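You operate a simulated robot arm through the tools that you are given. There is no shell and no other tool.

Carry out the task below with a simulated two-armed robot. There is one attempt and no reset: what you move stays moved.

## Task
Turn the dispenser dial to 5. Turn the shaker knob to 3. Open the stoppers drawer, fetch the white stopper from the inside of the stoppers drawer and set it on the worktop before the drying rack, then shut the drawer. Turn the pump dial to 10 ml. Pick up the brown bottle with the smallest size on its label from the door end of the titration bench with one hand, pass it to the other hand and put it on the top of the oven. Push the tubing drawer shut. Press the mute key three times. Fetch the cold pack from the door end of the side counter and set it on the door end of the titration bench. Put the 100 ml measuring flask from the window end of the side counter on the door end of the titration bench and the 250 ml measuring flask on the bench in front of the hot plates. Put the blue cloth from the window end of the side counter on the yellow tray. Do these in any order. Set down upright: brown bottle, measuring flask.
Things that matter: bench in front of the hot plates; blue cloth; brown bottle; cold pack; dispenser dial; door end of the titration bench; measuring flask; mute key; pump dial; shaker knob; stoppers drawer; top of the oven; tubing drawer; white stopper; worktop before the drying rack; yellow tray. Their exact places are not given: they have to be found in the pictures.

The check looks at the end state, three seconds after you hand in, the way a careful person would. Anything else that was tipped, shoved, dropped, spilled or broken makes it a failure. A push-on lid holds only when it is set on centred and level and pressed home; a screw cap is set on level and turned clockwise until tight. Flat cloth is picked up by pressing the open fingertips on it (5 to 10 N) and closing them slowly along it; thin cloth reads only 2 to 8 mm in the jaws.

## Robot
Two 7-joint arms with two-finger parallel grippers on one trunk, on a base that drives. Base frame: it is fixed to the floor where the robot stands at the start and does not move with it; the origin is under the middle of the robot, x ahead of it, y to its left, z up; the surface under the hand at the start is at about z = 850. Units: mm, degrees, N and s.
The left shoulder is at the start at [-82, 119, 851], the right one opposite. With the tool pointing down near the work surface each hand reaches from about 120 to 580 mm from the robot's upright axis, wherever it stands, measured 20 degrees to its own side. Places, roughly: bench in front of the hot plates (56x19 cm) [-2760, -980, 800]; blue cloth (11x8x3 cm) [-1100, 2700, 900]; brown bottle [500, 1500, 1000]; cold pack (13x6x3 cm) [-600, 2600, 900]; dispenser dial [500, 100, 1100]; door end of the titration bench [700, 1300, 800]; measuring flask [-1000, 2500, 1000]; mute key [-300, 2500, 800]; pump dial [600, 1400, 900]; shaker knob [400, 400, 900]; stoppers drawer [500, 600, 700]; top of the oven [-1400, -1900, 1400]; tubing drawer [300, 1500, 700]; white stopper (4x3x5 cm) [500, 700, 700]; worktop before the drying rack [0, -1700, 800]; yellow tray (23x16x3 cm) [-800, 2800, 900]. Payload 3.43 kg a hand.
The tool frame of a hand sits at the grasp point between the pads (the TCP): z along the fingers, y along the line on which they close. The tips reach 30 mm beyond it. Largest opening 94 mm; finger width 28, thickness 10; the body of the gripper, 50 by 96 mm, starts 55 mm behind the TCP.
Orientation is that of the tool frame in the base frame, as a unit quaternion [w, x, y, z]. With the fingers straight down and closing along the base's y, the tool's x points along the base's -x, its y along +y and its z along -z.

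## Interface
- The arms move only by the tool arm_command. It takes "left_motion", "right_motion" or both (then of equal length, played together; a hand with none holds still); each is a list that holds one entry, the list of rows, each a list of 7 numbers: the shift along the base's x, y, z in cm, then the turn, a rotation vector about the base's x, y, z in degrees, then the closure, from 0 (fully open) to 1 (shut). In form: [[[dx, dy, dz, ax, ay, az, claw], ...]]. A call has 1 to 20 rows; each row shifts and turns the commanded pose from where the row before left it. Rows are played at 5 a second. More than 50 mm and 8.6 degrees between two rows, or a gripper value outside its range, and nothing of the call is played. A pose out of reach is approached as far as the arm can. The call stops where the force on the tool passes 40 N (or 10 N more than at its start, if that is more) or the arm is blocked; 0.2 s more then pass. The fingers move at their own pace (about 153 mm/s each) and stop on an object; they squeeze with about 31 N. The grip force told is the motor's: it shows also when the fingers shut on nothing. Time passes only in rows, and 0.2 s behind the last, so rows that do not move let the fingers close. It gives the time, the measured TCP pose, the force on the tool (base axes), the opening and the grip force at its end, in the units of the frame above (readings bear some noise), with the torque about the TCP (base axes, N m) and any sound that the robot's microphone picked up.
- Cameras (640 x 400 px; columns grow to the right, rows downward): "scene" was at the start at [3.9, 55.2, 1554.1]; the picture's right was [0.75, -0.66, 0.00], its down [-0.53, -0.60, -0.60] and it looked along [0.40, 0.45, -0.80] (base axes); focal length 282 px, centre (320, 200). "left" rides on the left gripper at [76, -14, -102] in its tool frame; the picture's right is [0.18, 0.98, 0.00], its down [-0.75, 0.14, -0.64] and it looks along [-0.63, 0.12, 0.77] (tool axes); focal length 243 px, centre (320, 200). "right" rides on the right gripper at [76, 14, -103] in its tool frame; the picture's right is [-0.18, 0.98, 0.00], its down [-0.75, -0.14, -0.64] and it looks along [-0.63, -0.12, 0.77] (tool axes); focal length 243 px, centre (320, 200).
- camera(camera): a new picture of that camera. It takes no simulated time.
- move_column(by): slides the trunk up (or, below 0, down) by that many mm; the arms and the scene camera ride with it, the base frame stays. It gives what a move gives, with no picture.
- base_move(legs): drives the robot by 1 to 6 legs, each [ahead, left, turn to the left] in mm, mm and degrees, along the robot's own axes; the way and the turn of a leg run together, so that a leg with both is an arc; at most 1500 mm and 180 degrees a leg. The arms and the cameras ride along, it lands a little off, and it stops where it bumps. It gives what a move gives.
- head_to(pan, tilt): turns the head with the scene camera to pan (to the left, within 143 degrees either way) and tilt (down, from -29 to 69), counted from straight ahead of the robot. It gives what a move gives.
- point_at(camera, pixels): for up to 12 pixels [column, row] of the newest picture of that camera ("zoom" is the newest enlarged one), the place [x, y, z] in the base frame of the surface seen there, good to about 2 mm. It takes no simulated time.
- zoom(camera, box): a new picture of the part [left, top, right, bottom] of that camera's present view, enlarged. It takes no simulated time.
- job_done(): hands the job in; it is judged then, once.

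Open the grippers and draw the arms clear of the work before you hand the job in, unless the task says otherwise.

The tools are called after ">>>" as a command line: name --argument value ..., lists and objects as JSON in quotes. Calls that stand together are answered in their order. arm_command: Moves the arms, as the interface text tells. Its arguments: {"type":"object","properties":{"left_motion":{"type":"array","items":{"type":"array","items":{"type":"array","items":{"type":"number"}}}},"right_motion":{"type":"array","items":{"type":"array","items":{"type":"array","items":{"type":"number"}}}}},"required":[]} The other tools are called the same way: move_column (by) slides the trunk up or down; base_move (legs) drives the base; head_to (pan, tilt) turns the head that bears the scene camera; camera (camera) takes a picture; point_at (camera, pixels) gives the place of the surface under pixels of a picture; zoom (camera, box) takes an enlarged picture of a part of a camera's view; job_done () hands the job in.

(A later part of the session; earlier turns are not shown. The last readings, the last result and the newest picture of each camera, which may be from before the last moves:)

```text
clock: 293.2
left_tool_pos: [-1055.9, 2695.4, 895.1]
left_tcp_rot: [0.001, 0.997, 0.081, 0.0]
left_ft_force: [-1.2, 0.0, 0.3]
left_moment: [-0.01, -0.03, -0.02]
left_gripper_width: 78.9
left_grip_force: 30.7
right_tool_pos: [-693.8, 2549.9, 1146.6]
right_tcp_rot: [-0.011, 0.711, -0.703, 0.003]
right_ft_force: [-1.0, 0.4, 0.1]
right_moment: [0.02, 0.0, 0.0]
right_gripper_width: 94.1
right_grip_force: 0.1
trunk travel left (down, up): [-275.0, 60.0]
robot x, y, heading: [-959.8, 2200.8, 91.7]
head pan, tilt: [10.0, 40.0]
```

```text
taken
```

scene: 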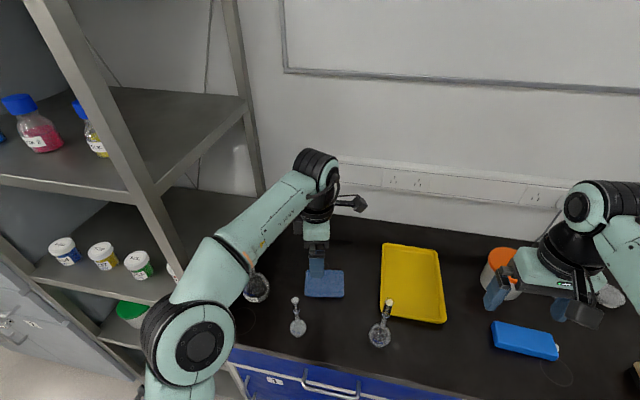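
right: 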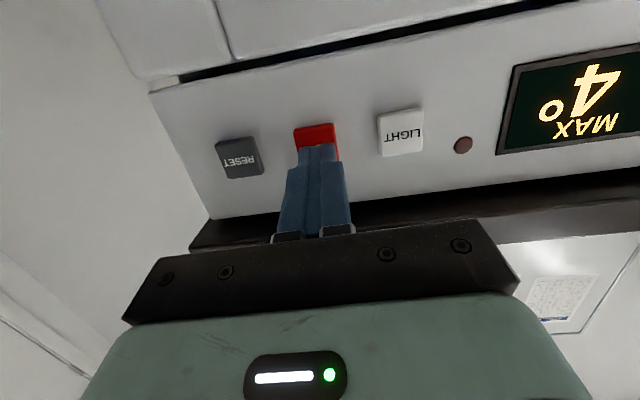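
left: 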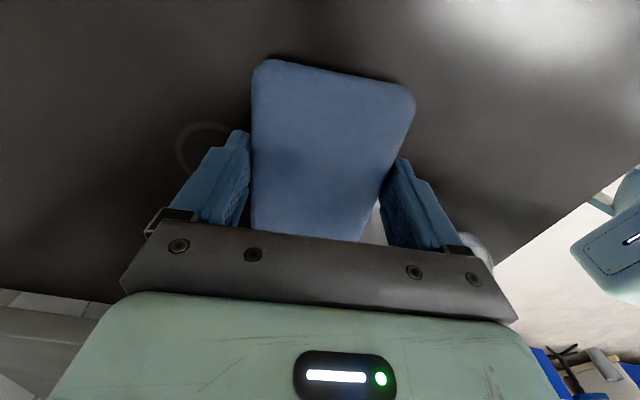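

Firm grip at 78.9 mm. I lift it 190 mm, above the flask tops.

>>> arm_command --left_motion '[[[0, 0, 1, 0, 0, 0, 1], [0, 0, 3, 0, 0, 0, 1], [0, 0, 3, 0, 0, 0, 1], [0, 0, 4, 0, 0, 0, 1], [0, 0, 4, 0, 0, 0, 1], [0, 0, 4, 0, 0, 0, 1]]]'

>>> camera --camera "left"

>>> camera --camera "scene"

```text
clock: 294.6
left_tool_pos: [-1053.5, 2681.5, 1080.6]
left_tcp_rot: [0.0, 0.997, 0.082, 0.0]
left_ft_force: [-0.7, -0.2, -0.2]
left_moment: [0.01, -0.01, 0.01]
left_gripper_width: 78.8
left_grip_force: 31.3
left hand out of reach, approached as far as the arm can: row 6
right_tool_pos: [-693.8, 2549.1, 1145.8]
right_tcp_rot: [-0.012, 0.711, -0.703, 0.003]
right_ft_force: [-0.7, 0.4, 0.0]
right_moment: [0.05, -0.02, 0.03]
right_gripper_width: 94.0
right_grip_force: 0.1
trunk travel left (down, up): [-275.0, 60.0]
robot x, y, heading: [-963.0, 2202.3, 91.7]
head pan, tilt: [10.0, 40.0]
```

```text
taken
```

left: 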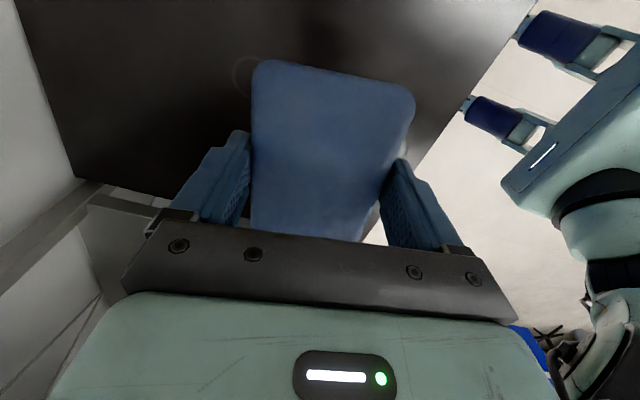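

```text
taken
```

scene: 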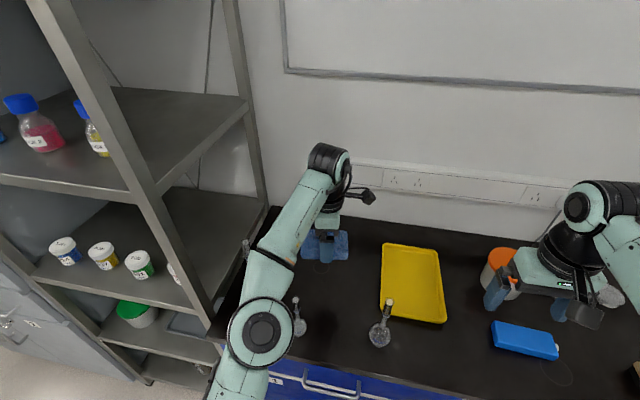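

The cloth is up and clear. I drive the base right 238 mm and forward 70 mm to bring it over the tray.

>>> base_move --legs '[[0, -238, 0], [70, 0, 0]]'

>>> camera --camera "left"

>>> camera --camera "scene"

```text
clock: 297.7
left_tool_pos: [-818.5, 2706.6, 1080.5]
left_tcp_rot: [-0.001, 0.997, 0.082, 0.001]
left_ft_force: [-0.1, 0.8, -0.4]
left_moment: [-0.06, -0.03, -0.01]
left_gripper_width: 79.0
left_grip_force: 31.5
right_tool_pos: [-457.1, 2575.8, 1146.0]
right_tcp_rot: [-0.011, 0.71, -0.704, 0.003]
right_ft_force: [-0.1, 0.0, 0.4]
right_moment: [-0.03, -0.01, -0.01]
right_gripper_width: 93.8
right_grip_force: 0.0
trunk travel left (down, up): [-275.0, 60.0]
robot x, y, heading: [-723.8, 2226.7, 91.6]
head pan, tilt: [10.0, 40.0]
stopped in leg 2: the robot was blocked; the commanded pose is now the measured one
```

```text
taken
```

left: 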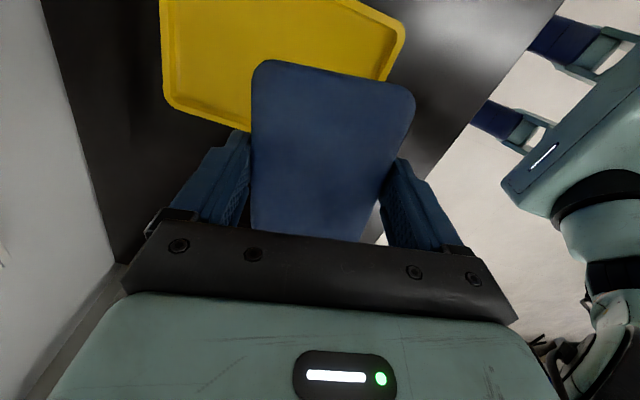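

```text
taken
```

scene: 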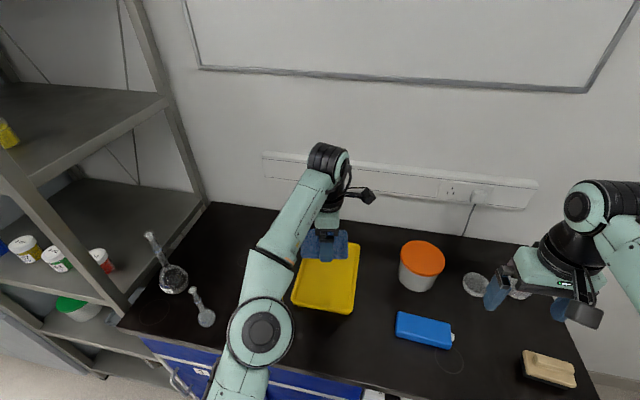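

The base touched the cabinet front and stopped, so I extend the arm: forward 48 mm and down to z≈960 over the tray.

>>> arm_command --left_motion '[[[0, 0.8, -3, 0, 0, 0, 1], [0, 1.2, -3, 0, 0, 0, 1], [0, 1.4, -3, 0, 0, 0, 1], [0, 1.4, -3, 0, 0, 0, 1], [0, 0, 0, 0, 0, 0, 1]]]'

>>> camera --camera "left"

>>> zoom --camera "scene" --box '[220, 200, 460, 360]'

```text
clock: 298.9
left_tool_pos: [-817.5, 2751.6, 960.8]
left_tcp_rot: [-0.001, 0.997, 0.081, 0.001]
left_ft_force: [0.6, -0.5, 0.9]
left_moment: [0.02, 0.0, 0.0]
left_gripper_width: 78.7
left_grip_force: 31.1
right_tool_pos: [-458.0, 2573.2, 1147.4]
right_tcp_rot: [-0.011, 0.711, -0.704, 0.001]
right_ft_force: [0.1, 0.5, 0.2]
right_moment: [-0.03, 0.0, 0.0]
right_gripper_width: 93.7
right_grip_force: 0.0
trunk travel left (down, up): [-275.0, 60.0]
robot x, y, heading: [-728.6, 2222.5, 91.7]
head pan, tilt: [10.0, 40.0]
```

```text
taken
```

left: 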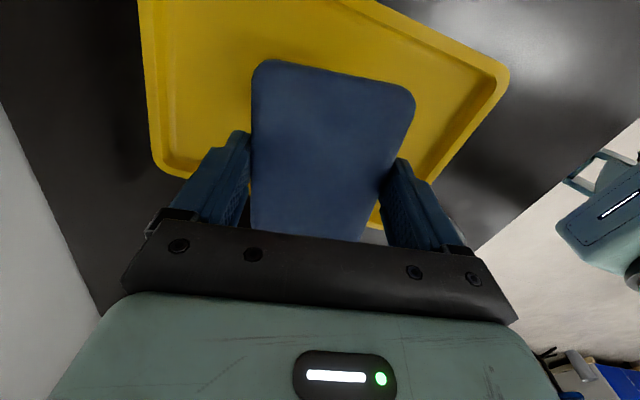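

```text
2.50 times, centred on (340, 280) of scene
```

zoom: 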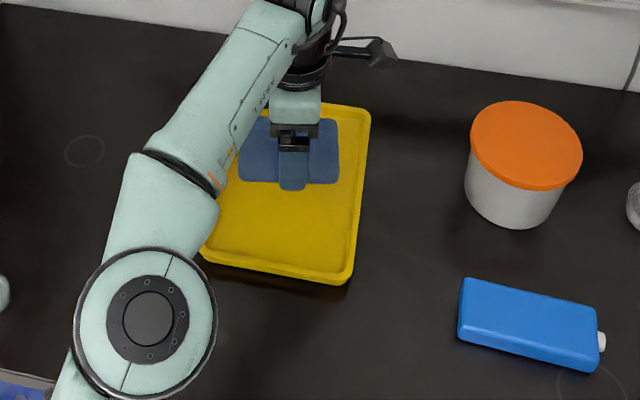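

The cloth is over the tray's middle. I lower to the tray floor slowly and release.

>>> arm_command --left_motion '[[[0, 0, -2, 0, 0, 0, 1], [0, 0, -2, 0, 0, 0, 1], [0, 0, -1, 0, 0, 0, 1], [0, 0, -0.4, 0, 0, 0, 1], [0, 0, -0.2, 0, 0, 0, 1], [0, 0, 0, 0, 0, 0, 1]]]'

```text
clock: 300.3
left_tool_pos: [-818.2, 2751.5, 905.1]
left_tcp_rot: [0.0, 0.997, 0.082, 0.002]
left_ft_force: [1.0, 0.2, -0.6]
left_moment: [-0.02, 0.0, 0.02]
left_gripper_width: 78.7
left_grip_force: 31.0
right_tool_pos: [-457.3, 2573.4, 1146.4]
right_tcp_rot: [-0.012, 0.711, -0.703, 0.002]
right_ft_force: [-0.7, -0.5, 0.5]
right_moment: [-0.01, 0.02, 0.01]
right_gripper_width: 94.0
right_grip_force: 0.0
trunk travel left (down, up): [-275.0, 60.0]
robot x, y, heading: [-726.8, 2224.2, 91.6]
head pan, tilt: [10.0, 40.0]
```

Nearly at the floor of the tray; I go down 2–3 mm more to feel contact, then open and rise.

>>> arm_command --left_motion '[[[0, 0, -0.1, 0, 0, 0, 1], [0, 0, -0.1, 0, 0, 0, 1], [0, 0, 0, 0, 0, 0, 1]]]'

>>> arm_command --left_motion '[[[0, 0, 0, 0, 0, 0, 0.1], [0, 0, 0, 0, 0, 0, 0.05], [0, 0, 0, 0, 0, 0, 0], [0, 0, 1, 0, 0, 0, 0], [0, 0, 3, 0, 0, 0, 0], [0, 0, 4, 0, 0, 0, 0], [0, -1, 4, 0, 0, 0, 0], [0, -2, 4, 0, 0, 0, 0]]]'

>>> camera --camera "left"

>>> camera --camera "scene"

```text
clock: 301.1
left_tool_pos: [-817.8, 2751.9, 903.9]
left_tcp_rot: [-0.002, 0.997, 0.082, 0.001]
left_ft_force: [0.0, -0.1, 6.7]
left_moment: [-0.28, 0.06, -0.02]
left_gripper_width: 78.9
left_grip_force: 30.2
right_tool_pos: [-457.7, 2571.9, 1146.2]
right_tcp_rot: [-0.012, 0.711, -0.703, 0.002]
right_ft_force: [0.6, 0.1, -0.4]
right_moment: [0.0, 0.0, 0.0]
right_gripper_width: 94.1
right_grip_force: 0.2
trunk travel left (down, up): [-275.0, 60.0]
robot x, y, heading: [-726.9, 2220.0, 91.8]
head pan, tilt: [10.0, 40.0]
```

```text
clock: 302.9
left_tool_pos: [-818.7, 2709.8, 1065.1]
left_tcp_rot: [-0.002, 0.997, 0.083, 0.0]
left_ft_force: [0.0, -0.1, 0.4]
left_moment: [0.01, 0.0, 0.01]
left_gripper_width: 93.8
left_grip_force: 0.1
left hand out of reach, approached as far as the arm can: row 6, 7
right_tool_pos: [-458.4, 2571.7, 1147.3]
right_tcp_rot: [-0.011, 0.711, -0.703, 0.001]
right_ft_force: [-0.4, 0.2, 0.6]
right_moment: [0.01, 0.0, 0.01]
right_gripper_width: 93.8
right_grip_force: 0.1
trunk travel left (down, up): [-275.0, 60.0]
robot x, y, heading: [-726.3, 2221.0, 91.6]
head pan, tilt: [10.0, 40.0]
```

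```text
taken
```

left: 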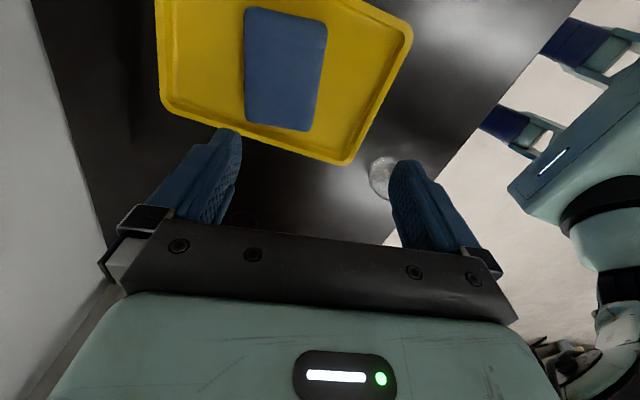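

```text
taken
```

scene: 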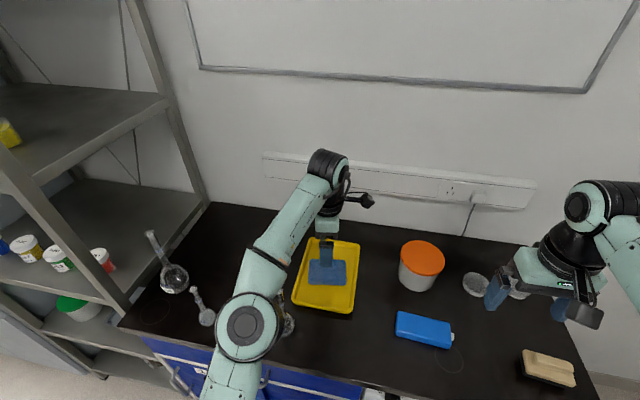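

The blue cloth lies in the yellow tray. Next the 100 ml flask with the left hand: I turn that hand back to natural yaw and tilt it 22° forward, above the flask.

>>> arm_command --left_motion '[[[-0.6, -1.4, 1, 0, 0, -8.2, 0], [-0.6, -1.4, 1, 0, 0, -8.2, 0], [-0.6, -1.4, 1, 0, 0, -8.2, 0], [-0.6, -1.4, 1, 0, 0, -8.2, 0], [-0.6, -1.4, 1, 0, 0, -8.2, 0], [-0.6, -1.4, 0, 0, 0, -8.2, 0], [-0.6, -1.4, 0, 0, 0, -8.2, 0], [-0.6, -1.4, 0, 0, 0, -8.2, 0], [-0.6, -1.4, 0, 0, 0, -8.2, 0], [-0.6, -1.4, 0, 0, 0, -8.2, 0], [-0.6, -1.4, 0, 0, 0, -8.2, 0], [-0.6, -1.4, 0, 0, 0, -7.8, 0], [0, 0, 0, 7.3, 0, 0, 0], [0, 0, 0, 7.3, 0, 0, 0], [0, 0, 0, 7.4, 0, 0, 0], [0, 0, 0, 0, 0, 0, 0]]]'

>>> camera --camera "left"

>>> camera --camera "scene"

```text
clock: 306.3
left_tool_pos: [-889.5, 2542.4, 1113.7]
left_tcp_rot: [-0.138, 0.703, -0.685, -0.132]
left_ft_force: [-0.5, 0.3, -0.6]
left_moment: [0.0, 0.02, 0.01]
left_gripper_width: 93.9
left_grip_force: 0.1
right_tool_pos: [-457.4, 2573.5, 1147.0]
right_tcp_rot: [-0.011, 0.711, -0.703, 0.001]
right_ft_force: [-0.4, 0.4, 0.3]
right_moment: [0.03, -0.02, 0.02]
right_gripper_width: 94.1
right_grip_force: 0.0
trunk travel left (down, up): [-275.0, 60.0]
robot x, y, heading: [-727.9, 2222.3, 91.6]
head pan, tilt: [10.0, 40.0]
```

```text
taken
```

left: 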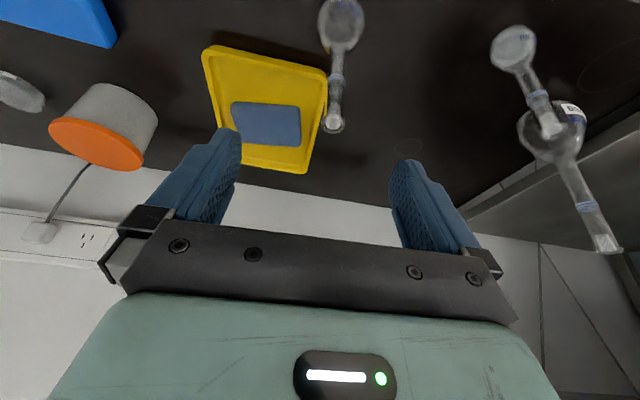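

```text
taken
```

scene: 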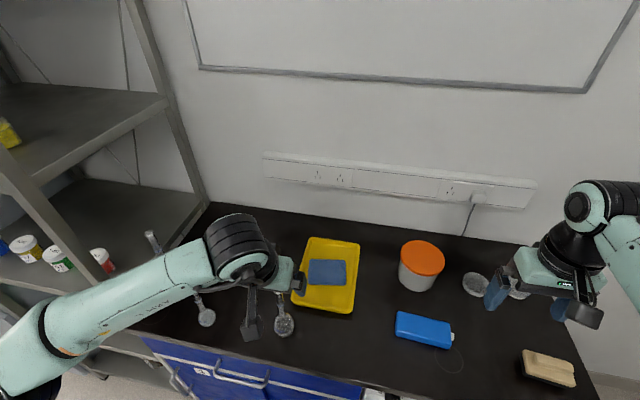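

The flask's rim is at left-camera pixel (333,122). I measure neck and body.

>>> zoom --camera "left" --box '[290, 0, 390, 140]'

>>> point_at --camera "zoom" --pixels '[[320, 355], [307, 350], [335, 350], [325, 310], [327, 265], [330, 230], [335, 190], [345, 60], [325, 355]]'

>>> point_at --camera "scene" --pixels '[[284, 325], [280, 310], [277, 295], [283, 333]]'

```text
2.86 times, centred on (340, 70) of left
```

zoom: 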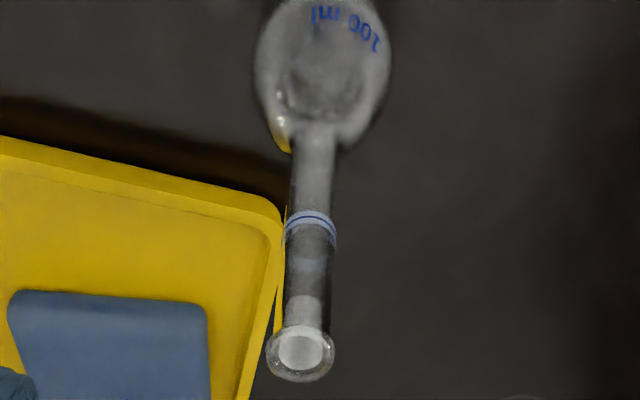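

```text
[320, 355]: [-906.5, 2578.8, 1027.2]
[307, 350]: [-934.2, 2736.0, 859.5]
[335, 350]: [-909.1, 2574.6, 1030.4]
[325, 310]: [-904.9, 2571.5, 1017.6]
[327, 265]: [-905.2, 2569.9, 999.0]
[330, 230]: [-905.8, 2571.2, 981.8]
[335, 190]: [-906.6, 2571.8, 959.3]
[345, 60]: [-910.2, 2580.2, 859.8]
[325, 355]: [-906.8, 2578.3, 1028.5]
```

```text
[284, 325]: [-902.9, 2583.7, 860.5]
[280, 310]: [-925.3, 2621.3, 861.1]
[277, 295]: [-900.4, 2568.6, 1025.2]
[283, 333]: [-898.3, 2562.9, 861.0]
```

Flask axis ≈ (-905.5,2578), rim z≈1030, neck about 15 mm wide. I line up and descend with the jaws half open.

>>> arm_command --left_motion '[[[-0.8, 1.5, -1, 0, 0, 0, 0.4], [-0.8, 1.6, -2, 0, 0, 0, 0.4], [0, 0, -3, 0, 0, 0, 0.4], [0, 0, 0, 0, 0, 0, 0.4]]]'

>>> camera --camera "left"

>>> zoom --camera "scene" --box '[200, 250, 360, 360]'

```text
clock: 307.3
left_tool_pos: [-905.3, 2574.0, 1053.6]
left_tcp_rot: [-0.137, 0.702, -0.686, -0.132]
left_ft_force: [0.0, 0.7, 0.2]
left_moment: [-0.02, 0.01, 0.04]
left_gripper_width: 56.3
left_grip_force: 0.0
right_tool_pos: [-457.3, 2572.6, 1146.2]
right_tcp_rot: [-0.011, 0.711, -0.703, 0.002]
right_ft_force: [0.2, 0.7, 0.1]
right_moment: [0.01, -0.01, 0.0]
right_gripper_width: 94.1
right_grip_force: 0.1
trunk travel left (down, up): [-275.0, 60.0]
robot x, y, heading: [-725.3, 2219.5, 91.6]
head pan, tilt: [10.0, 40.0]
```

```text
taken
```

left: 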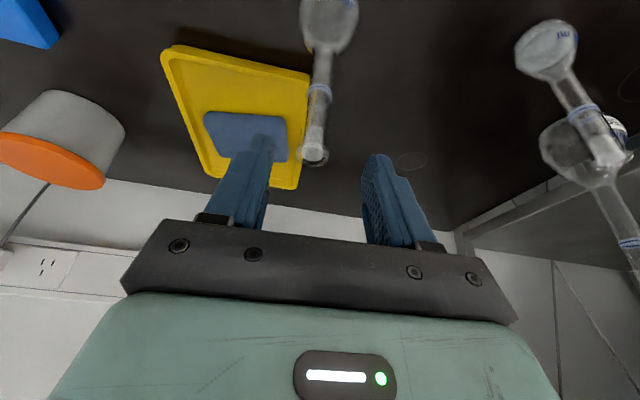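

```text
3.64 times, centred on (280, 305) of scene
```

zoom: 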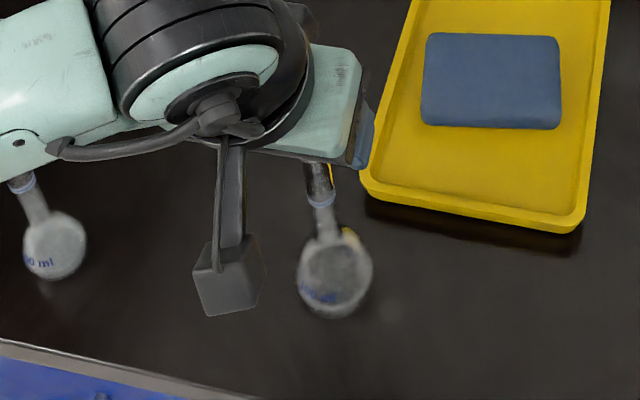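

The rim (314,155) is centred between the fingers (mid 315). I descend to z≈1000 and close gently on the neck.

>>> arm_command --left_motion '[[[0, 0, -2, 0, 0, 0, 0.4], [0, 0, -2, 0, 0, 0, 0.4], [0, 0, -1.3, 0, 0, 0, 0.4], [0, 0, 0, 0, 0, 0, 0.5], [0, 0, 0, 0, 0, 0, 0.6], [0, 0, 0, 0, 0, 0, 0.7], [0, 0, 0, 0, 0, 0, 0.8], [0, 0, 0, 0, 0, 0, 1], [0, 0, 0, 0, 0, 0, 1]]]'

>>> camera --camera "left"

```text
clock: 309.3
left_tool_pos: [-906.6, 2572.7, 1001.2]
left_tcp_rot: [-0.137, 0.703, -0.685, -0.132]
left_ft_force: [0.4, 0.4, -0.1]
left_moment: [0.01, 0.02, -0.01]
left_gripper_width: 19.8
left_grip_force: 31.0
right_tool_pos: [-457.5, 2572.9, 1147.0]
right_tcp_rot: [-0.011, 0.71, -0.704, 0.001]
right_ft_force: [-0.9, 0.9, -1.0]
right_moment: [-0.01, 0.0, -0.01]
right_gripper_width: 94.0
right_grip_force: 0.0
trunk travel left (down, up): [-275.0, 60.0]
robot x, y, heading: [-726.1, 2220.1, 91.5]
head pan, tilt: [10.0, 40.0]
```

```text
taken
```

left: 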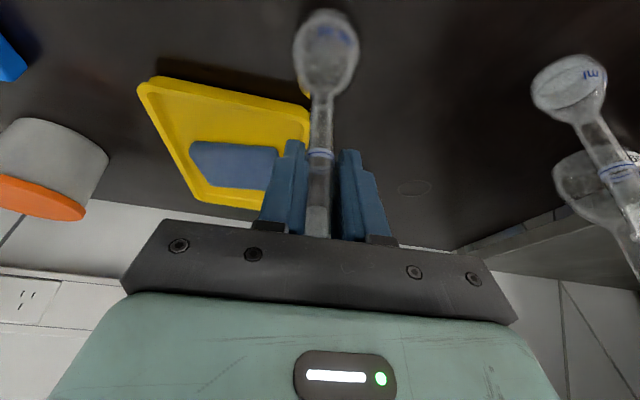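

The neck is held (19.8 mm). I lift the flask straight up.

>>> arm_command --left_motion '[[[0, 0, 1, 0, 0, 0, 1], [0, 0, 2, 0, 0, 0, 1], [0, 0, 3, 0, 0, 0, 1], [0, 0, 4, 0, 0, 0, 1], [0, -1, 4, 0, 0, 0, 1], [0, -2, 3, 0, 0, 0, 1]]]'

>>> camera --camera "left"

>>> camera --camera "scene"

```text
clock: 310.7
left_tool_pos: [-907.2, 2543.6, 1171.9]
left_tcp_rot: [-0.137, 0.702, -0.686, -0.132]
left_ft_force: [-0.2, -0.1, -1.2]
left_moment: [0.03, 0.0, 0.03]
left_gripper_width: 19.8
left_grip_force: 31.2
right_tool_pos: [-458.0, 2571.3, 1146.4]
right_tcp_rot: [-0.011, 0.71, -0.704, 0.002]
right_ft_force: [-0.5, 0.4, 0.1]
right_moment: [0.04, -0.04, 0.01]
right_gripper_width: 94.0
right_grip_force: 0.0
trunk travel left (down, up): [-275.0, 60.0]
robot x, y, heading: [-726.8, 2223.0, 91.7]
head pan, tilt: [10.0, 40.0]
```

```text
taken
```

left: 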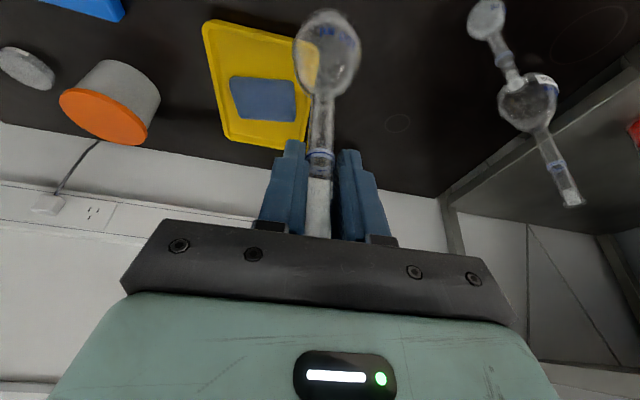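

```text
taken
```

scene: 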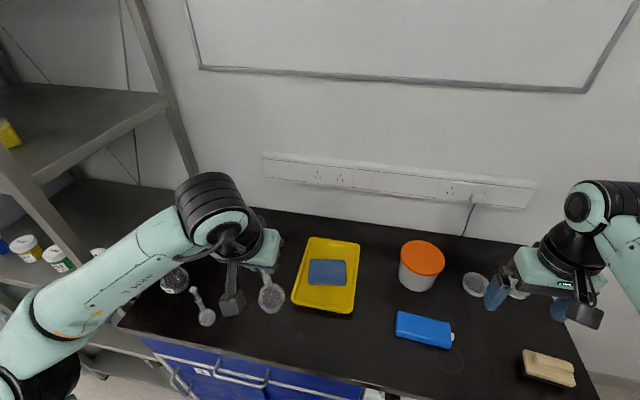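

The flask hangs upright in the left hand. Now the cold pack at (425,330): I measure it.

>>> zoom --camera "scene" --box '[380, 290, 476, 365]'

>>> point_at --camera "zoom" --pixels '[[115, 150], [470, 235], [105, 275], [460, 370], [290, 260], [110, 210], [465, 300], [290, 200], [285, 310], [490, 310], [250, 190]]'

```text
5.33 times, centred on (428, 328) of scene
```

zoom: 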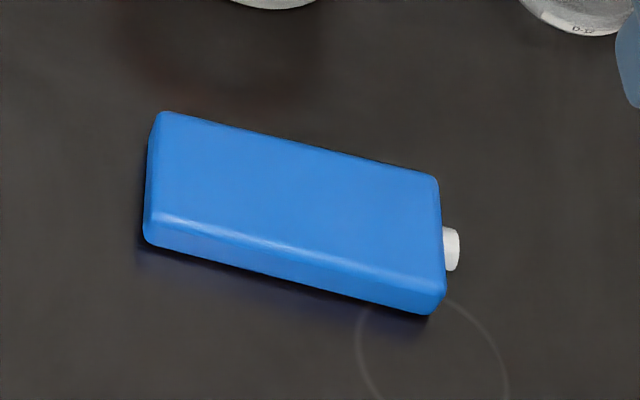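

```text
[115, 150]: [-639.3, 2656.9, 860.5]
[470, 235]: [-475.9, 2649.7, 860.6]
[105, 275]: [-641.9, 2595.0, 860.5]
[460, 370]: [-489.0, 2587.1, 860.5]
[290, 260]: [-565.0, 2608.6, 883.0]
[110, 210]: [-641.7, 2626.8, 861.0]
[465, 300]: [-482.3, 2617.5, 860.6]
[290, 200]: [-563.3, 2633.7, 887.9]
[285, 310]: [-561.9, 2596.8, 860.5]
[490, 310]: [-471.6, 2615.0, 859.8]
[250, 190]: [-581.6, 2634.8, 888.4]
```

I take the top-face corners of the cold pack.

>>> point_at --camera "zoom" --pixels '[[172, 122], [428, 185], [435, 268], [162, 208], [300, 150], [300, 245], [168, 165], [432, 228], [450, 250]]'

>>> camera --camera "right"

```text
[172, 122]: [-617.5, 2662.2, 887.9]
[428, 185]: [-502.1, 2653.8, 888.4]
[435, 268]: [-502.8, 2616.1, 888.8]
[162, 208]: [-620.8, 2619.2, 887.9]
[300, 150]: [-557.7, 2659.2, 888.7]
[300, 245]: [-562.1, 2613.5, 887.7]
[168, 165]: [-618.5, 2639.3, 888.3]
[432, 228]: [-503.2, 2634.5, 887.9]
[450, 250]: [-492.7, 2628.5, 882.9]
```

```text
taken
```

right: 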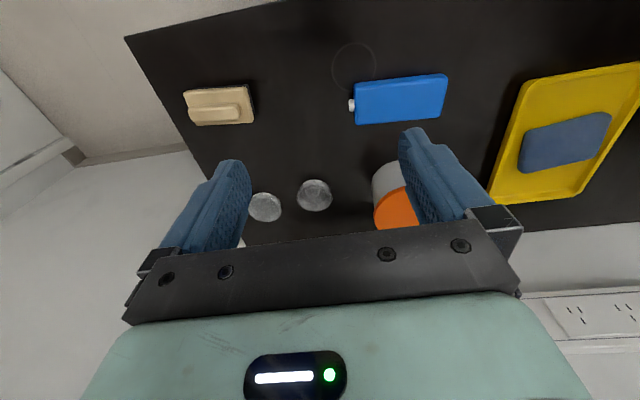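

Cold pack centre (-561,2637), long side along x, top z 888. I yaw the right hand −93° so it closes across the short side, moving above it.

>>> arm_command --right_motion '[[[-0.9, 0.5, 0, 0, 0, -7.8, 0], [-0.9, 0.5, 0, 0, 0, -7.8, 0], [-0.9, 0.5, 0, 0, 0, -7.8, 0], [-0.9, 0.5, 0, 0, 0, -7.8, 0], [-0.9, 0.5, 0, 0, 0, -7.8, 0], [-0.9, 0.5, 0, 0, 0, -7.8, 0], [-0.9, 0.5, 0, 0, 0, -7.8, 0], [-0.9, 0.6, 0, 0, 0, -7.8, 0], [-0.8, 0.6, -1, 0, 0, -7.8, 0], [-0.8, 0.6, -2, 0, 0, -7.8, 0], [-0.8, 0.6, -2, 0, 0, -7.8, 0], [-0.7, 0.6, -3, 0, 0, -7.2, 0], [0, 0, 0, 0, 0, 0, 0]]]'

>>> camera --camera "right"

>>> camera --camera "scene"

```text
clock: 313.5
left_tool_pos: [-905.5, 2544.4, 1171.0]
left_tcp_rot: [-0.137, 0.703, -0.685, -0.131]
left_ft_force: [0.8, 0.0, -0.1]
left_moment: [0.03, -0.02, 0.0]
left_gripper_width: 19.6
left_grip_force: 31.2
right_tool_pos: [-561.9, 2639.6, 1066.4]
right_tcp_rot: [0.007, 0.022, 1.0, -0.01]
right_ft_force: [-0.7, 0.1, -1.2]
right_moment: [0.01, -0.03, -0.01]
right_gripper_width: 94.2
right_grip_force: 0.0
trunk travel left (down, up): [-275.0, 60.0]
robot x, y, heading: [-725.3, 2224.1, 91.5]
head pan, tilt: [10.0, 40.0]
```

```text
taken
```

right: 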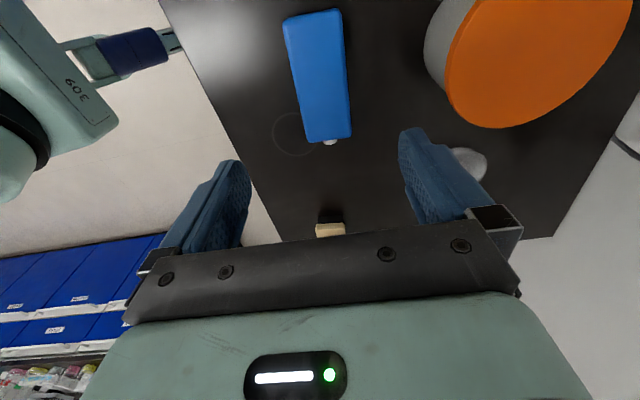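

```text
taken
```

scene: 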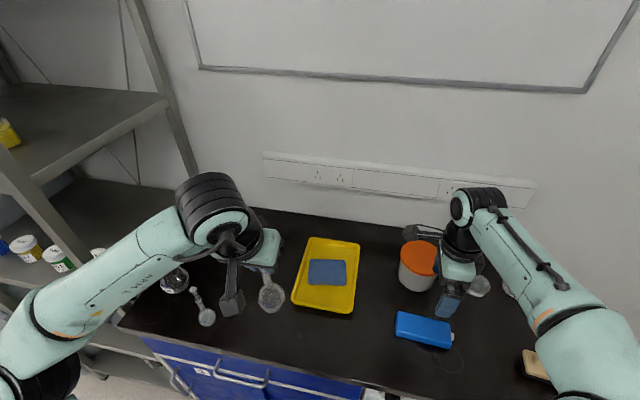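

The orange-lidded tub appears close to the right camera; I measure it before descending.

>>> point_at --camera "right" --pixels '[[460, 80], [480, 110], [540, 60], [590, 90], [430, 50], [315, 20], [345, 130], [300, 135], [340, 20], [318, 75]]'

>>> point_at --camera "scene" --pixels '[[405, 255], [435, 262], [420, 270], [402, 275], [418, 245]]'

```text
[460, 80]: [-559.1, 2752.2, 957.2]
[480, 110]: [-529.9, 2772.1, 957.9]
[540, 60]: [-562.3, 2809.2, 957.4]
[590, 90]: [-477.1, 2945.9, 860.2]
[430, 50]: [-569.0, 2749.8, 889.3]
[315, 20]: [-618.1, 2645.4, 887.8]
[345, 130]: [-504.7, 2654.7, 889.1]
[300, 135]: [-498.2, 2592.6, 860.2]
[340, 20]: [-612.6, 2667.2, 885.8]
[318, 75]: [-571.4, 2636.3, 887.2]
```

```text
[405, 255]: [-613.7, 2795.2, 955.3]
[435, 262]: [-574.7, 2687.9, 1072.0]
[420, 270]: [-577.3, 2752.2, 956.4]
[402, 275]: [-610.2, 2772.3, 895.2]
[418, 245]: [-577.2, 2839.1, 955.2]
```

The tub is clear (y≥2750). I descend over the cold pack to z≈894 and close across it.

>>> arm_command --right_motion '[[[0, -0.2, -4, 0, 0, 0, 0], [0, 0, -4, 0, 0, 0, 0], [0, 0, -4, 0, 0, 0, 0], [0, 0, -3, 0, 0, 0, 0], [0, 0, -2, 0, 0, 0, 0], [0, 0, 0, 0, 0, 0, 0.2], [0, 0, 0, 0, 0, 0, 0.4], [0, 0, 0, 0, 0, 0, 0.6], [0, 0, 0, 0, 0, 0, 1], [0, 0, 0, 0, 0, 0, 1]]]'

>>> camera --camera "right"

```text
clock: 315.7
left_tool_pos: [-906.1, 2542.9, 1173.0]
left_tcp_rot: [-0.137, 0.703, -0.686, -0.132]
left_ft_force: [0.8, 0.2, -0.1]
left_moment: [-0.03, 0.01, -0.03]
left_gripper_width: 19.7
left_grip_force: 30.6
right_tool_pos: [-560.6, 2634.6, 897.9]
right_tcp_rot: [0.006, 0.021, 1.0, -0.009]
right_ft_force: [-0.2, 0.4, 0.5]
right_moment: [0.03, 0.02, -0.04]
right_gripper_width: 57.7
right_grip_force: 30.9
trunk travel left (down, up): [-275.0, 60.0]
robot x, y, heading: [-726.5, 2221.0, 91.7]
head pan, tilt: [10.0, 40.0]
```

```text
taken
```

right: 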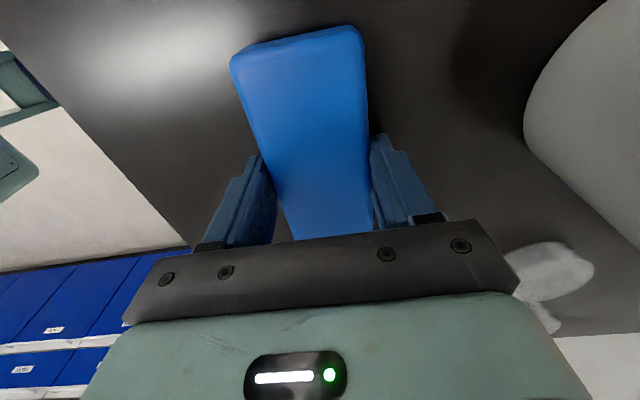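

Cold pack gripped (57.7 mm). I lift it, then back away from the counter.

>>> arm_command --right_motion '[[[0, 0, 1, 0, 0, 0, 1], [0, 0, 3, 0, 0, 0, 1], [0, 0, 4, 0, 0, 0, 1], [0, -0.5, 4, 0, 0, 0, 1], [0, -1, 4, 0, 0, 0, 1], [0, -2, 4, 0, 0, 0, 1], [0, -3, 2, 0, 0, 0, 1]]]'

>>> camera --camera "right"

>>> base_move --legs '[[-650, 0, 0]]'

```text
clock: 317.3
left_tool_pos: [-905.2, 2542.6, 1172.0]
left_tcp_rot: [-0.137, 0.703, -0.685, -0.132]
left_ft_force: [-1.1, 0.2, -0.4]
left_moment: [0.01, 0.03, 0.03]
left_gripper_width: 19.9
left_grip_force: 31.1
right_tool_pos: [-561.0, 2569.4, 1118.7]
right_tcp_rot: [0.007, 0.021, 1.0, -0.009]
right_ft_force: [0.4, 0.3, -1.8]
right_moment: [0.02, -0.01, -0.02]
right_gripper_width: 57.6
right_grip_force: 30.9
trunk travel left (down, up): [-275.0, 60.0]
robot x, y, heading: [-726.1, 2223.3, 91.5]
head pan, tilt: [10.0, 40.0]
```

```text
taken
```

right: 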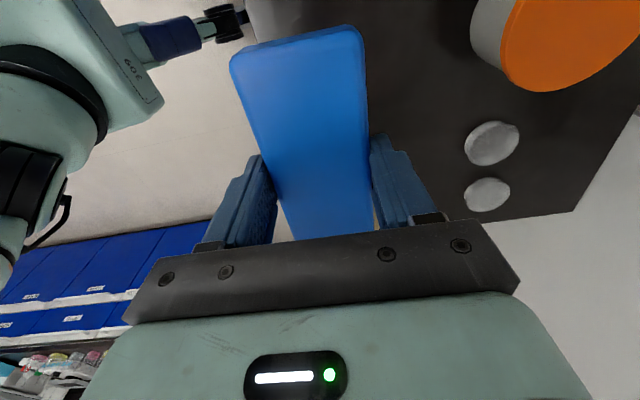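

```text
clock: 321.0
left_tool_pos: [-887.3, 1881.8, 1171.5]
left_tcp_rot: [-0.136, 0.703, -0.685, -0.132]
left_ft_force: [0.5, 0.4, -0.7]
left_moment: [0.01, 0.01, 0.01]
left_gripper_width: 19.7
left_grip_force: 31.0
right_tool_pos: [-542.5, 1910.4, 1117.9]
right_tcp_rot: [0.006, 0.019, 1.0, -0.01]
right_ft_force: [0.6, -0.2, -1.2]
right_moment: [0.01, -0.01, 0.04]
right_gripper_width: 57.5
right_grip_force: 31.1
trunk travel left (down, up): [-275.0, 60.0]
robot x, y, heading: [-709.7, 1557.4, 91.9]
head pan, tilt: [10.0, 40.0]
```

Both items are aboard. I turn to face the titration bench and approach its door end.

>>> base_move --legs '[[0, 0, -91.9], [500, 80, 0]]'

>>> head_to --pan 0 --tilt 40

>>> camera --camera "scene"

```text
clock: 327.9
left_tool_pos: [128.2, 1825.2, 1172.1]
left_tcp_rot: [0.19, -0.008, 0.982, -0.005]
left_ft_force: [-0.3, 0.7, 0.5]
left_moment: [0.05, 0.01, 0.02]
left_gripper_width: 19.8
left_grip_force: 30.9
right_tool_pos: [151.0, 1479.2, 1118.7]
right_tcp_rot: [-0.003, 0.725, 0.688, -0.012]
right_ft_force: [0.1, 0.0, -2.7]
right_moment: [-0.01, 0.03, -0.01]
right_gripper_width: 57.5
right_grip_force: 30.5
trunk travel left (down, up): [-275.0, 60.0]
robot x, y, heading: [-198.8, 1650.3, 1.0]
head pan, tilt: [10.0, 40.0]
```

```text
clock: 328.6
left_tool_pos: [128.3, 1824.8, 1171.4]
left_tcp_rot: [0.19, -0.009, 0.982, -0.004]
left_ft_force: [-0.7, 0.5, -0.9]
left_moment: [-0.01, -0.01, -0.01]
left_gripper_width: 19.8
left_grip_force: 30.6
right_tool_pos: [151.8, 1479.5, 1118.0]
right_tcp_rot: [-0.003, 0.726, 0.688, -0.012]
right_ft_force: [0.4, 0.8, -2.0]
right_moment: [0.0, 0.02, 0.01]
right_gripper_width: 57.6
right_grip_force: 30.6
trunk travel left (down, up): [-275.0, 60.0]
robot x, y, heading: [-194.0, 1652.0, 1.0]
head pan, tilt: [0.0, 40.0]
```

```text
taken
```

scene: 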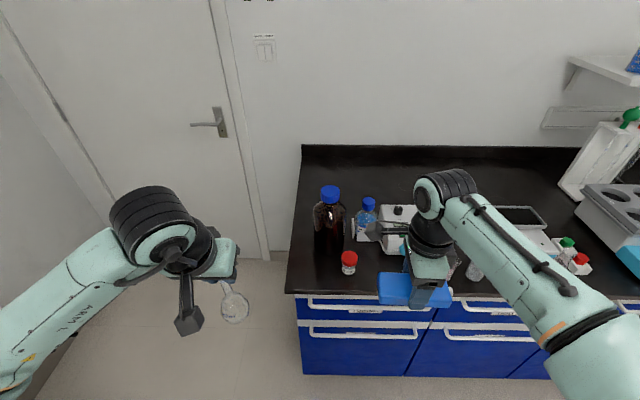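

I measure the free area at the back of the door end and the bench's limits.

>>> point_at --camera "scene" --pixels '[[305, 168], [340, 166], [420, 170], [305, 200], [345, 180], [400, 185], [310, 240], [370, 185], [297, 280], [380, 170], [330, 192], [368, 200]]'

>>> zoom --camera "scene" --box '[280, 140, 480, 290]'

```text
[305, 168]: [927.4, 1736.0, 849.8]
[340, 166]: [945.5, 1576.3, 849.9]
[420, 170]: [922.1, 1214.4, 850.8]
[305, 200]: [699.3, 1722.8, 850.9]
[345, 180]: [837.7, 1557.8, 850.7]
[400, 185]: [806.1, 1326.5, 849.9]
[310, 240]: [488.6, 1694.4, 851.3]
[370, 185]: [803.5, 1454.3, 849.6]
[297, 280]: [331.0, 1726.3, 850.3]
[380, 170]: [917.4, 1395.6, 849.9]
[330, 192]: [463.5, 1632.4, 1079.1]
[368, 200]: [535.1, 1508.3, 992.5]
```

```text
2.67 times, centred on (380, 215) of scene
```

zoom: 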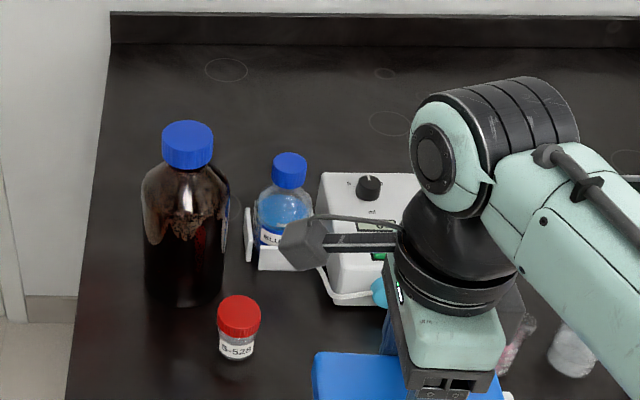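

The bench top is free behind the bottles (to x≈950). I drive up to the bench, then extend the cold pack over the gap behind the big bottle.

>>> base_move --legs '[[290, 0, 0]]'

>>> arm_command --right_motion '[[[3, 0, -1, 0, 0, 0, 1], [3, 0.3, -1, 0, 0, 0, 1], [3, 0.3, -1, 0, 0, 0, 1], [3, 0.3, -1, 0, 0, 0, 1], [2.5, 0.3, -1, 0, 0, 0, 1], [0, 0, 0, 0, 0, 0, 1]]]'

>>> camera --camera "scene"

>>> camera --camera "right"

```text
clock: 330.6
left_tool_pos: [415.1, 1830.0, 1171.9]
left_tcp_rot: [0.19, -0.007, 0.982, -0.004]
left_ft_force: [0.2, -0.3, -0.7]
left_moment: [0.02, 0.01, 0.0]
left_gripper_width: 19.5
left_grip_force: 31.4
right_tool_pos: [437.1, 1483.9, 1118.2]
right_tcp_rot: [-0.002, 0.725, 0.688, -0.012]
right_ft_force: [0.5, -0.3, -0.7]
right_moment: [0.0, 0.04, 0.0]
right_gripper_width: 57.4
right_grip_force: 31.1
trunk travel left (down, up): [-275.0, 60.0]
robot x, y, heading: [86.6, 1651.8, 0.8]
head pan, tilt: [0.0, 40.0]
```

```text
clock: 332.0
left_tool_pos: [414.0, 1829.8, 1171.5]
left_tcp_rot: [0.19, -0.007, 0.982, -0.004]
left_ft_force: [0.1, -0.5, -1.5]
left_moment: [0.03, -0.02, -0.01]
left_gripper_width: 19.4
left_grip_force: 31.1
right_tool_pos: [582.3, 1496.4, 1070.3]
right_tcp_rot: [-0.002, 0.725, 0.688, -0.012]
right_ft_force: [-0.1, -0.4, -1.5]
right_moment: [0.0, -0.02, -0.01]
right_gripper_width: 57.6
right_grip_force: 30.8
trunk travel left (down, up): [-275.0, 60.0]
robot x, y, heading: [87.7, 1654.0, 1.1]
head pan, tilt: [0.0, 40.0]
```

```text
taken
```

scene: 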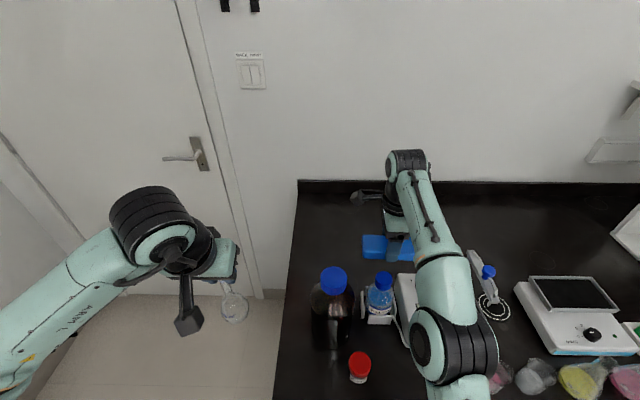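

```text
taken
```

right: 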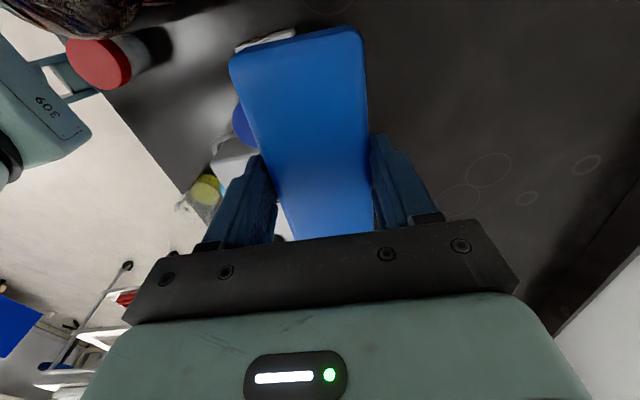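

The pack is beyond the dye bottle. I extend to x≈607, then shift left to y≈1592 and lower.

>>> arm_command --right_motion '[[[1.3, 0.5, -0.5, 0, 0, 0, 1], [1.2, 1, -0.5, 0, 0, 0, 1], [0, 2.5, 0, 0, 0, 0, 1], [0, 2.5, 0, 0, 0, 0, 1], [0, 3, 0, 0, 0, 0, 1], [0, 0, -2, 0, 0, 0, 1], [0, 0, 0, 0, 0, 0, 1]]]'

>>> camera --camera "scene"

>>> camera --camera "right"

```text
clock: 333.6
left_tool_pos: [414.4, 1830.7, 1172.2]
left_tcp_rot: [0.191, -0.007, 0.982, -0.004]
left_ft_force: [0.7, 0.7, -0.1]
left_moment: [-0.01, 0.0, 0.0]
left_gripper_width: 19.6
left_grip_force: 31.5
right_tool_pos: [584.9, 1589.4, 1035.6]
right_tcp_rot: [-0.002, 0.726, 0.688, -0.011]
right_ft_force: [-0.6, -0.5, -2.1]
right_moment: [0.02, -0.02, -0.02]
right_gripper_width: 57.6
right_grip_force: 30.8
right hand out of reach, approached as far as the arm can: row 1, 2, 4, 5
trunk travel left (down, up): [-275.0, 60.0]
robot x, y, heading: [91.9, 1653.4, 1.0]
head pan, tilt: [0.0, 40.0]
```

```text
taken
```

scene: 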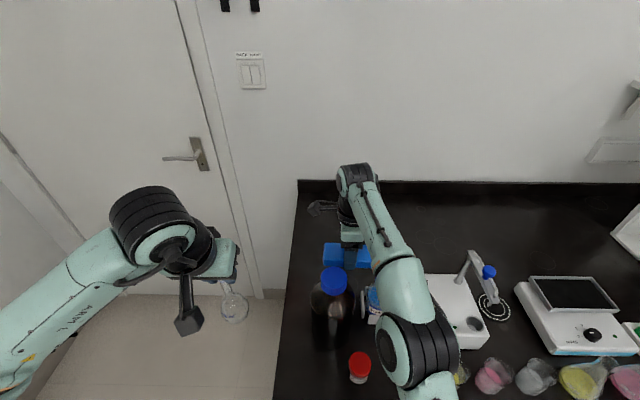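

```text
taken
```

right: 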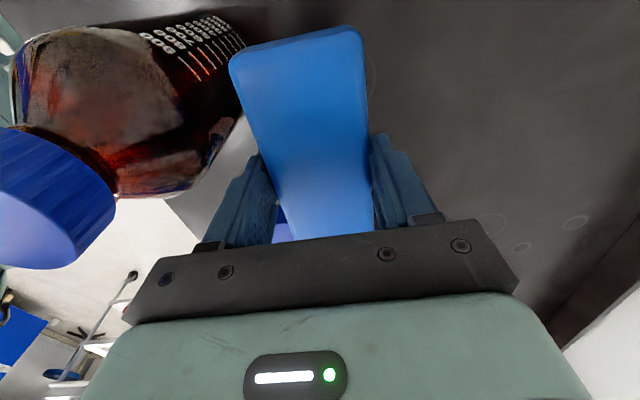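

Clear of the big bottle by ~30 mm. I lower the pack while edging forward.

>>> arm_command --right_motion '[[[0.5, 0, -3, 0, 0, 0, 1], [0.5, 0, -3, 0, 0, 0, 1], [0.5, 0, -3, 0, 0, 0, 1], [0.3, 0, -3, 0, 0, 0, 1], [0, 0, -1.5, 0, 0, 0, 1], [0, 0, 0, 0, 0, 0, 1]]]'

>>> camera --camera "right"

>>> zoom --camera "scene" --box '[270, 180, 470, 320]'

```text
clock: 334.8
left_tool_pos: [413.5, 1829.9, 1171.2]
left_tcp_rot: [0.19, -0.007, 0.982, -0.004]
left_ft_force: [0.4, 0.5, -0.8]
left_moment: [0.02, 0.01, 0.0]
left_gripper_width: 19.6
left_grip_force: 31.4
right_tool_pos: [605.2, 1592.3, 914.1]
right_tcp_rot: [0.001, 0.725, 0.688, -0.003]
right_ft_force: [-5.3, 3.7, 14.6]
right_moment: [-0.77, 0.58, -0.39]
right_gripper_width: 57.4
right_grip_force: 31.0
trunk travel left (down, up): [-275.0, 60.0]
robot x, y, heading: [90.3, 1655.2, 1.1]
head pan, tilt: [0.0, 40.0]
stopped in row 6 (right hand): the force on the tool passed its limit at 66 N (the readings are from after the stop); the commanded pose is now the measured one
```

```text
taken
```

right: 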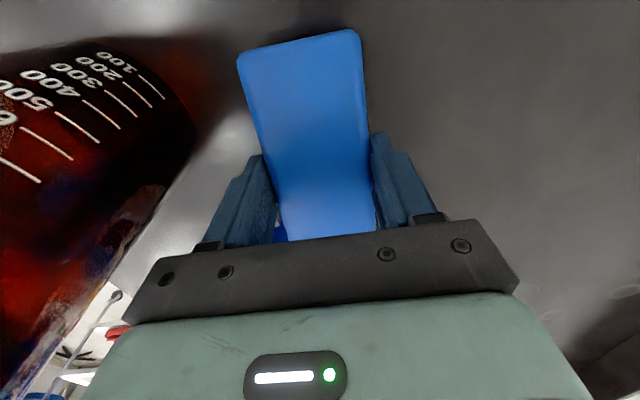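

```text
2.86 times, centred on (370, 250) of scene
```

zoom: 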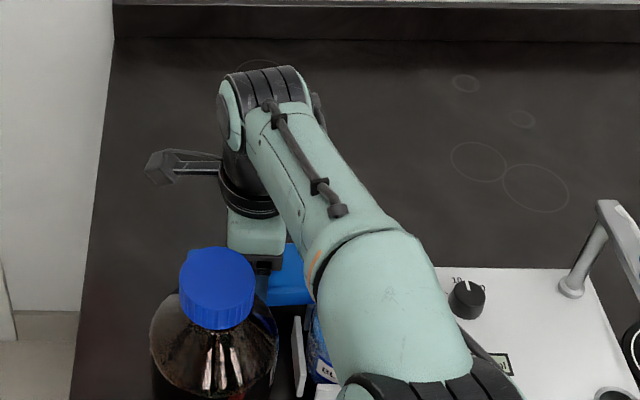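

Something resisted at z=914, about 25 mm above the bench. I raise 30 mm at once and look at what is near the pack.

>>> arm_command --right_motion '[[[0, 0, 1, 0, 0, 0, 1], [0, 0, 2, 0, 0, 0, 1], [0, 0, 0, 0, 0, 0, 1]]]'

>>> camera --camera "right"

>>> head_to --pan -8 --tilt 52

>>> camera --camera "scene"

>>> camera --camera "left"

```text
clock: 335.6
left_tool_pos: [414.5, 1829.7, 1170.7]
left_tcp_rot: [0.19, -0.008, 0.982, -0.003]
left_ft_force: [-0.5, 1.5, -0.9]
left_moment: [-0.03, 0.03, 0.01]
left_gripper_width: 19.7
left_grip_force: 31.2
right_tool_pos: [606.1, 1591.7, 941.3]
right_tcp_rot: [0.001, 0.725, 0.689, -0.004]
right_ft_force: [0.3, -0.3, -2.3]
right_moment: [0.03, -0.01, -0.03]
right_gripper_width: 57.7
right_grip_force: 31.2
trunk travel left (down, up): [-275.0, 60.0]
robot x, y, heading: [84.9, 1653.0, 0.9]
head pan, tilt: [0.0, 40.0]
```

```text
taken
```

right: 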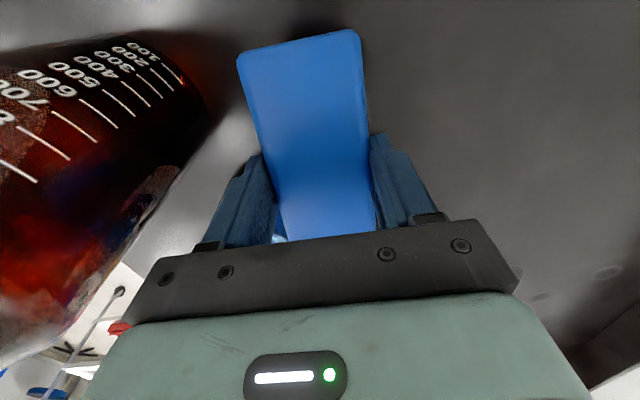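

```text
clock: 336.4
left_tool_pos: [413.5, 1830.4, 1171.8]
left_tcp_rot: [0.19, -0.007, 0.982, -0.005]
left_ft_force: [0.1, -0.4, -2.0]
left_moment: [0.01, 0.03, 0.04]
left_gripper_width: 19.7
left_grip_force: 30.8
right_tool_pos: [605.7, 1590.7, 940.6]
right_tcp_rot: [0.001, 0.726, 0.688, -0.004]
right_ft_force: [0.4, -0.4, -2.3]
right_moment: [0.01, -0.03, -0.04]
right_gripper_width: 57.7
right_grip_force: 30.8
trunk travel left (down, up): [-275.0, 60.0]
robot x, y, heading: [90.9, 1654.4, 0.9]
head pan, tilt: [-8.0, 52.0]
```

```text
taken
```

scene: 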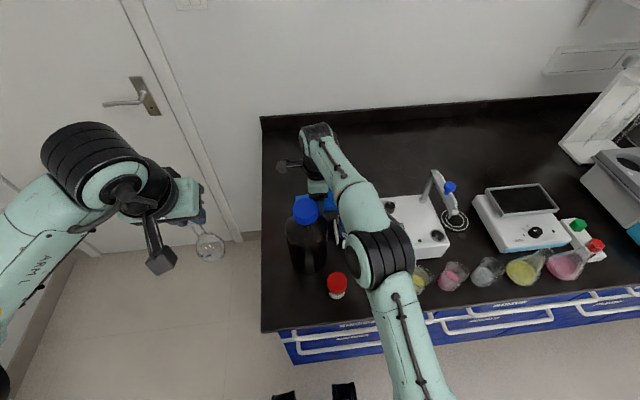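

```text
taken
```

left: 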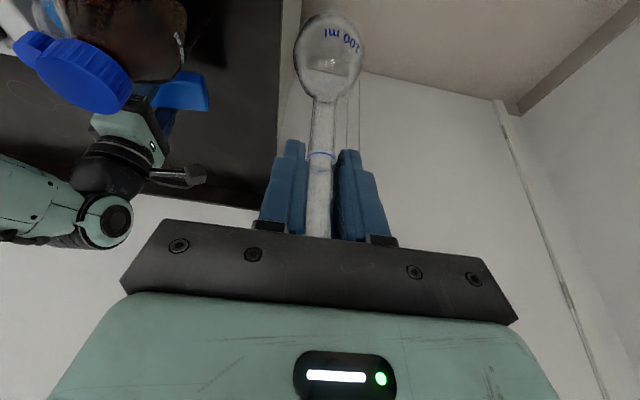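

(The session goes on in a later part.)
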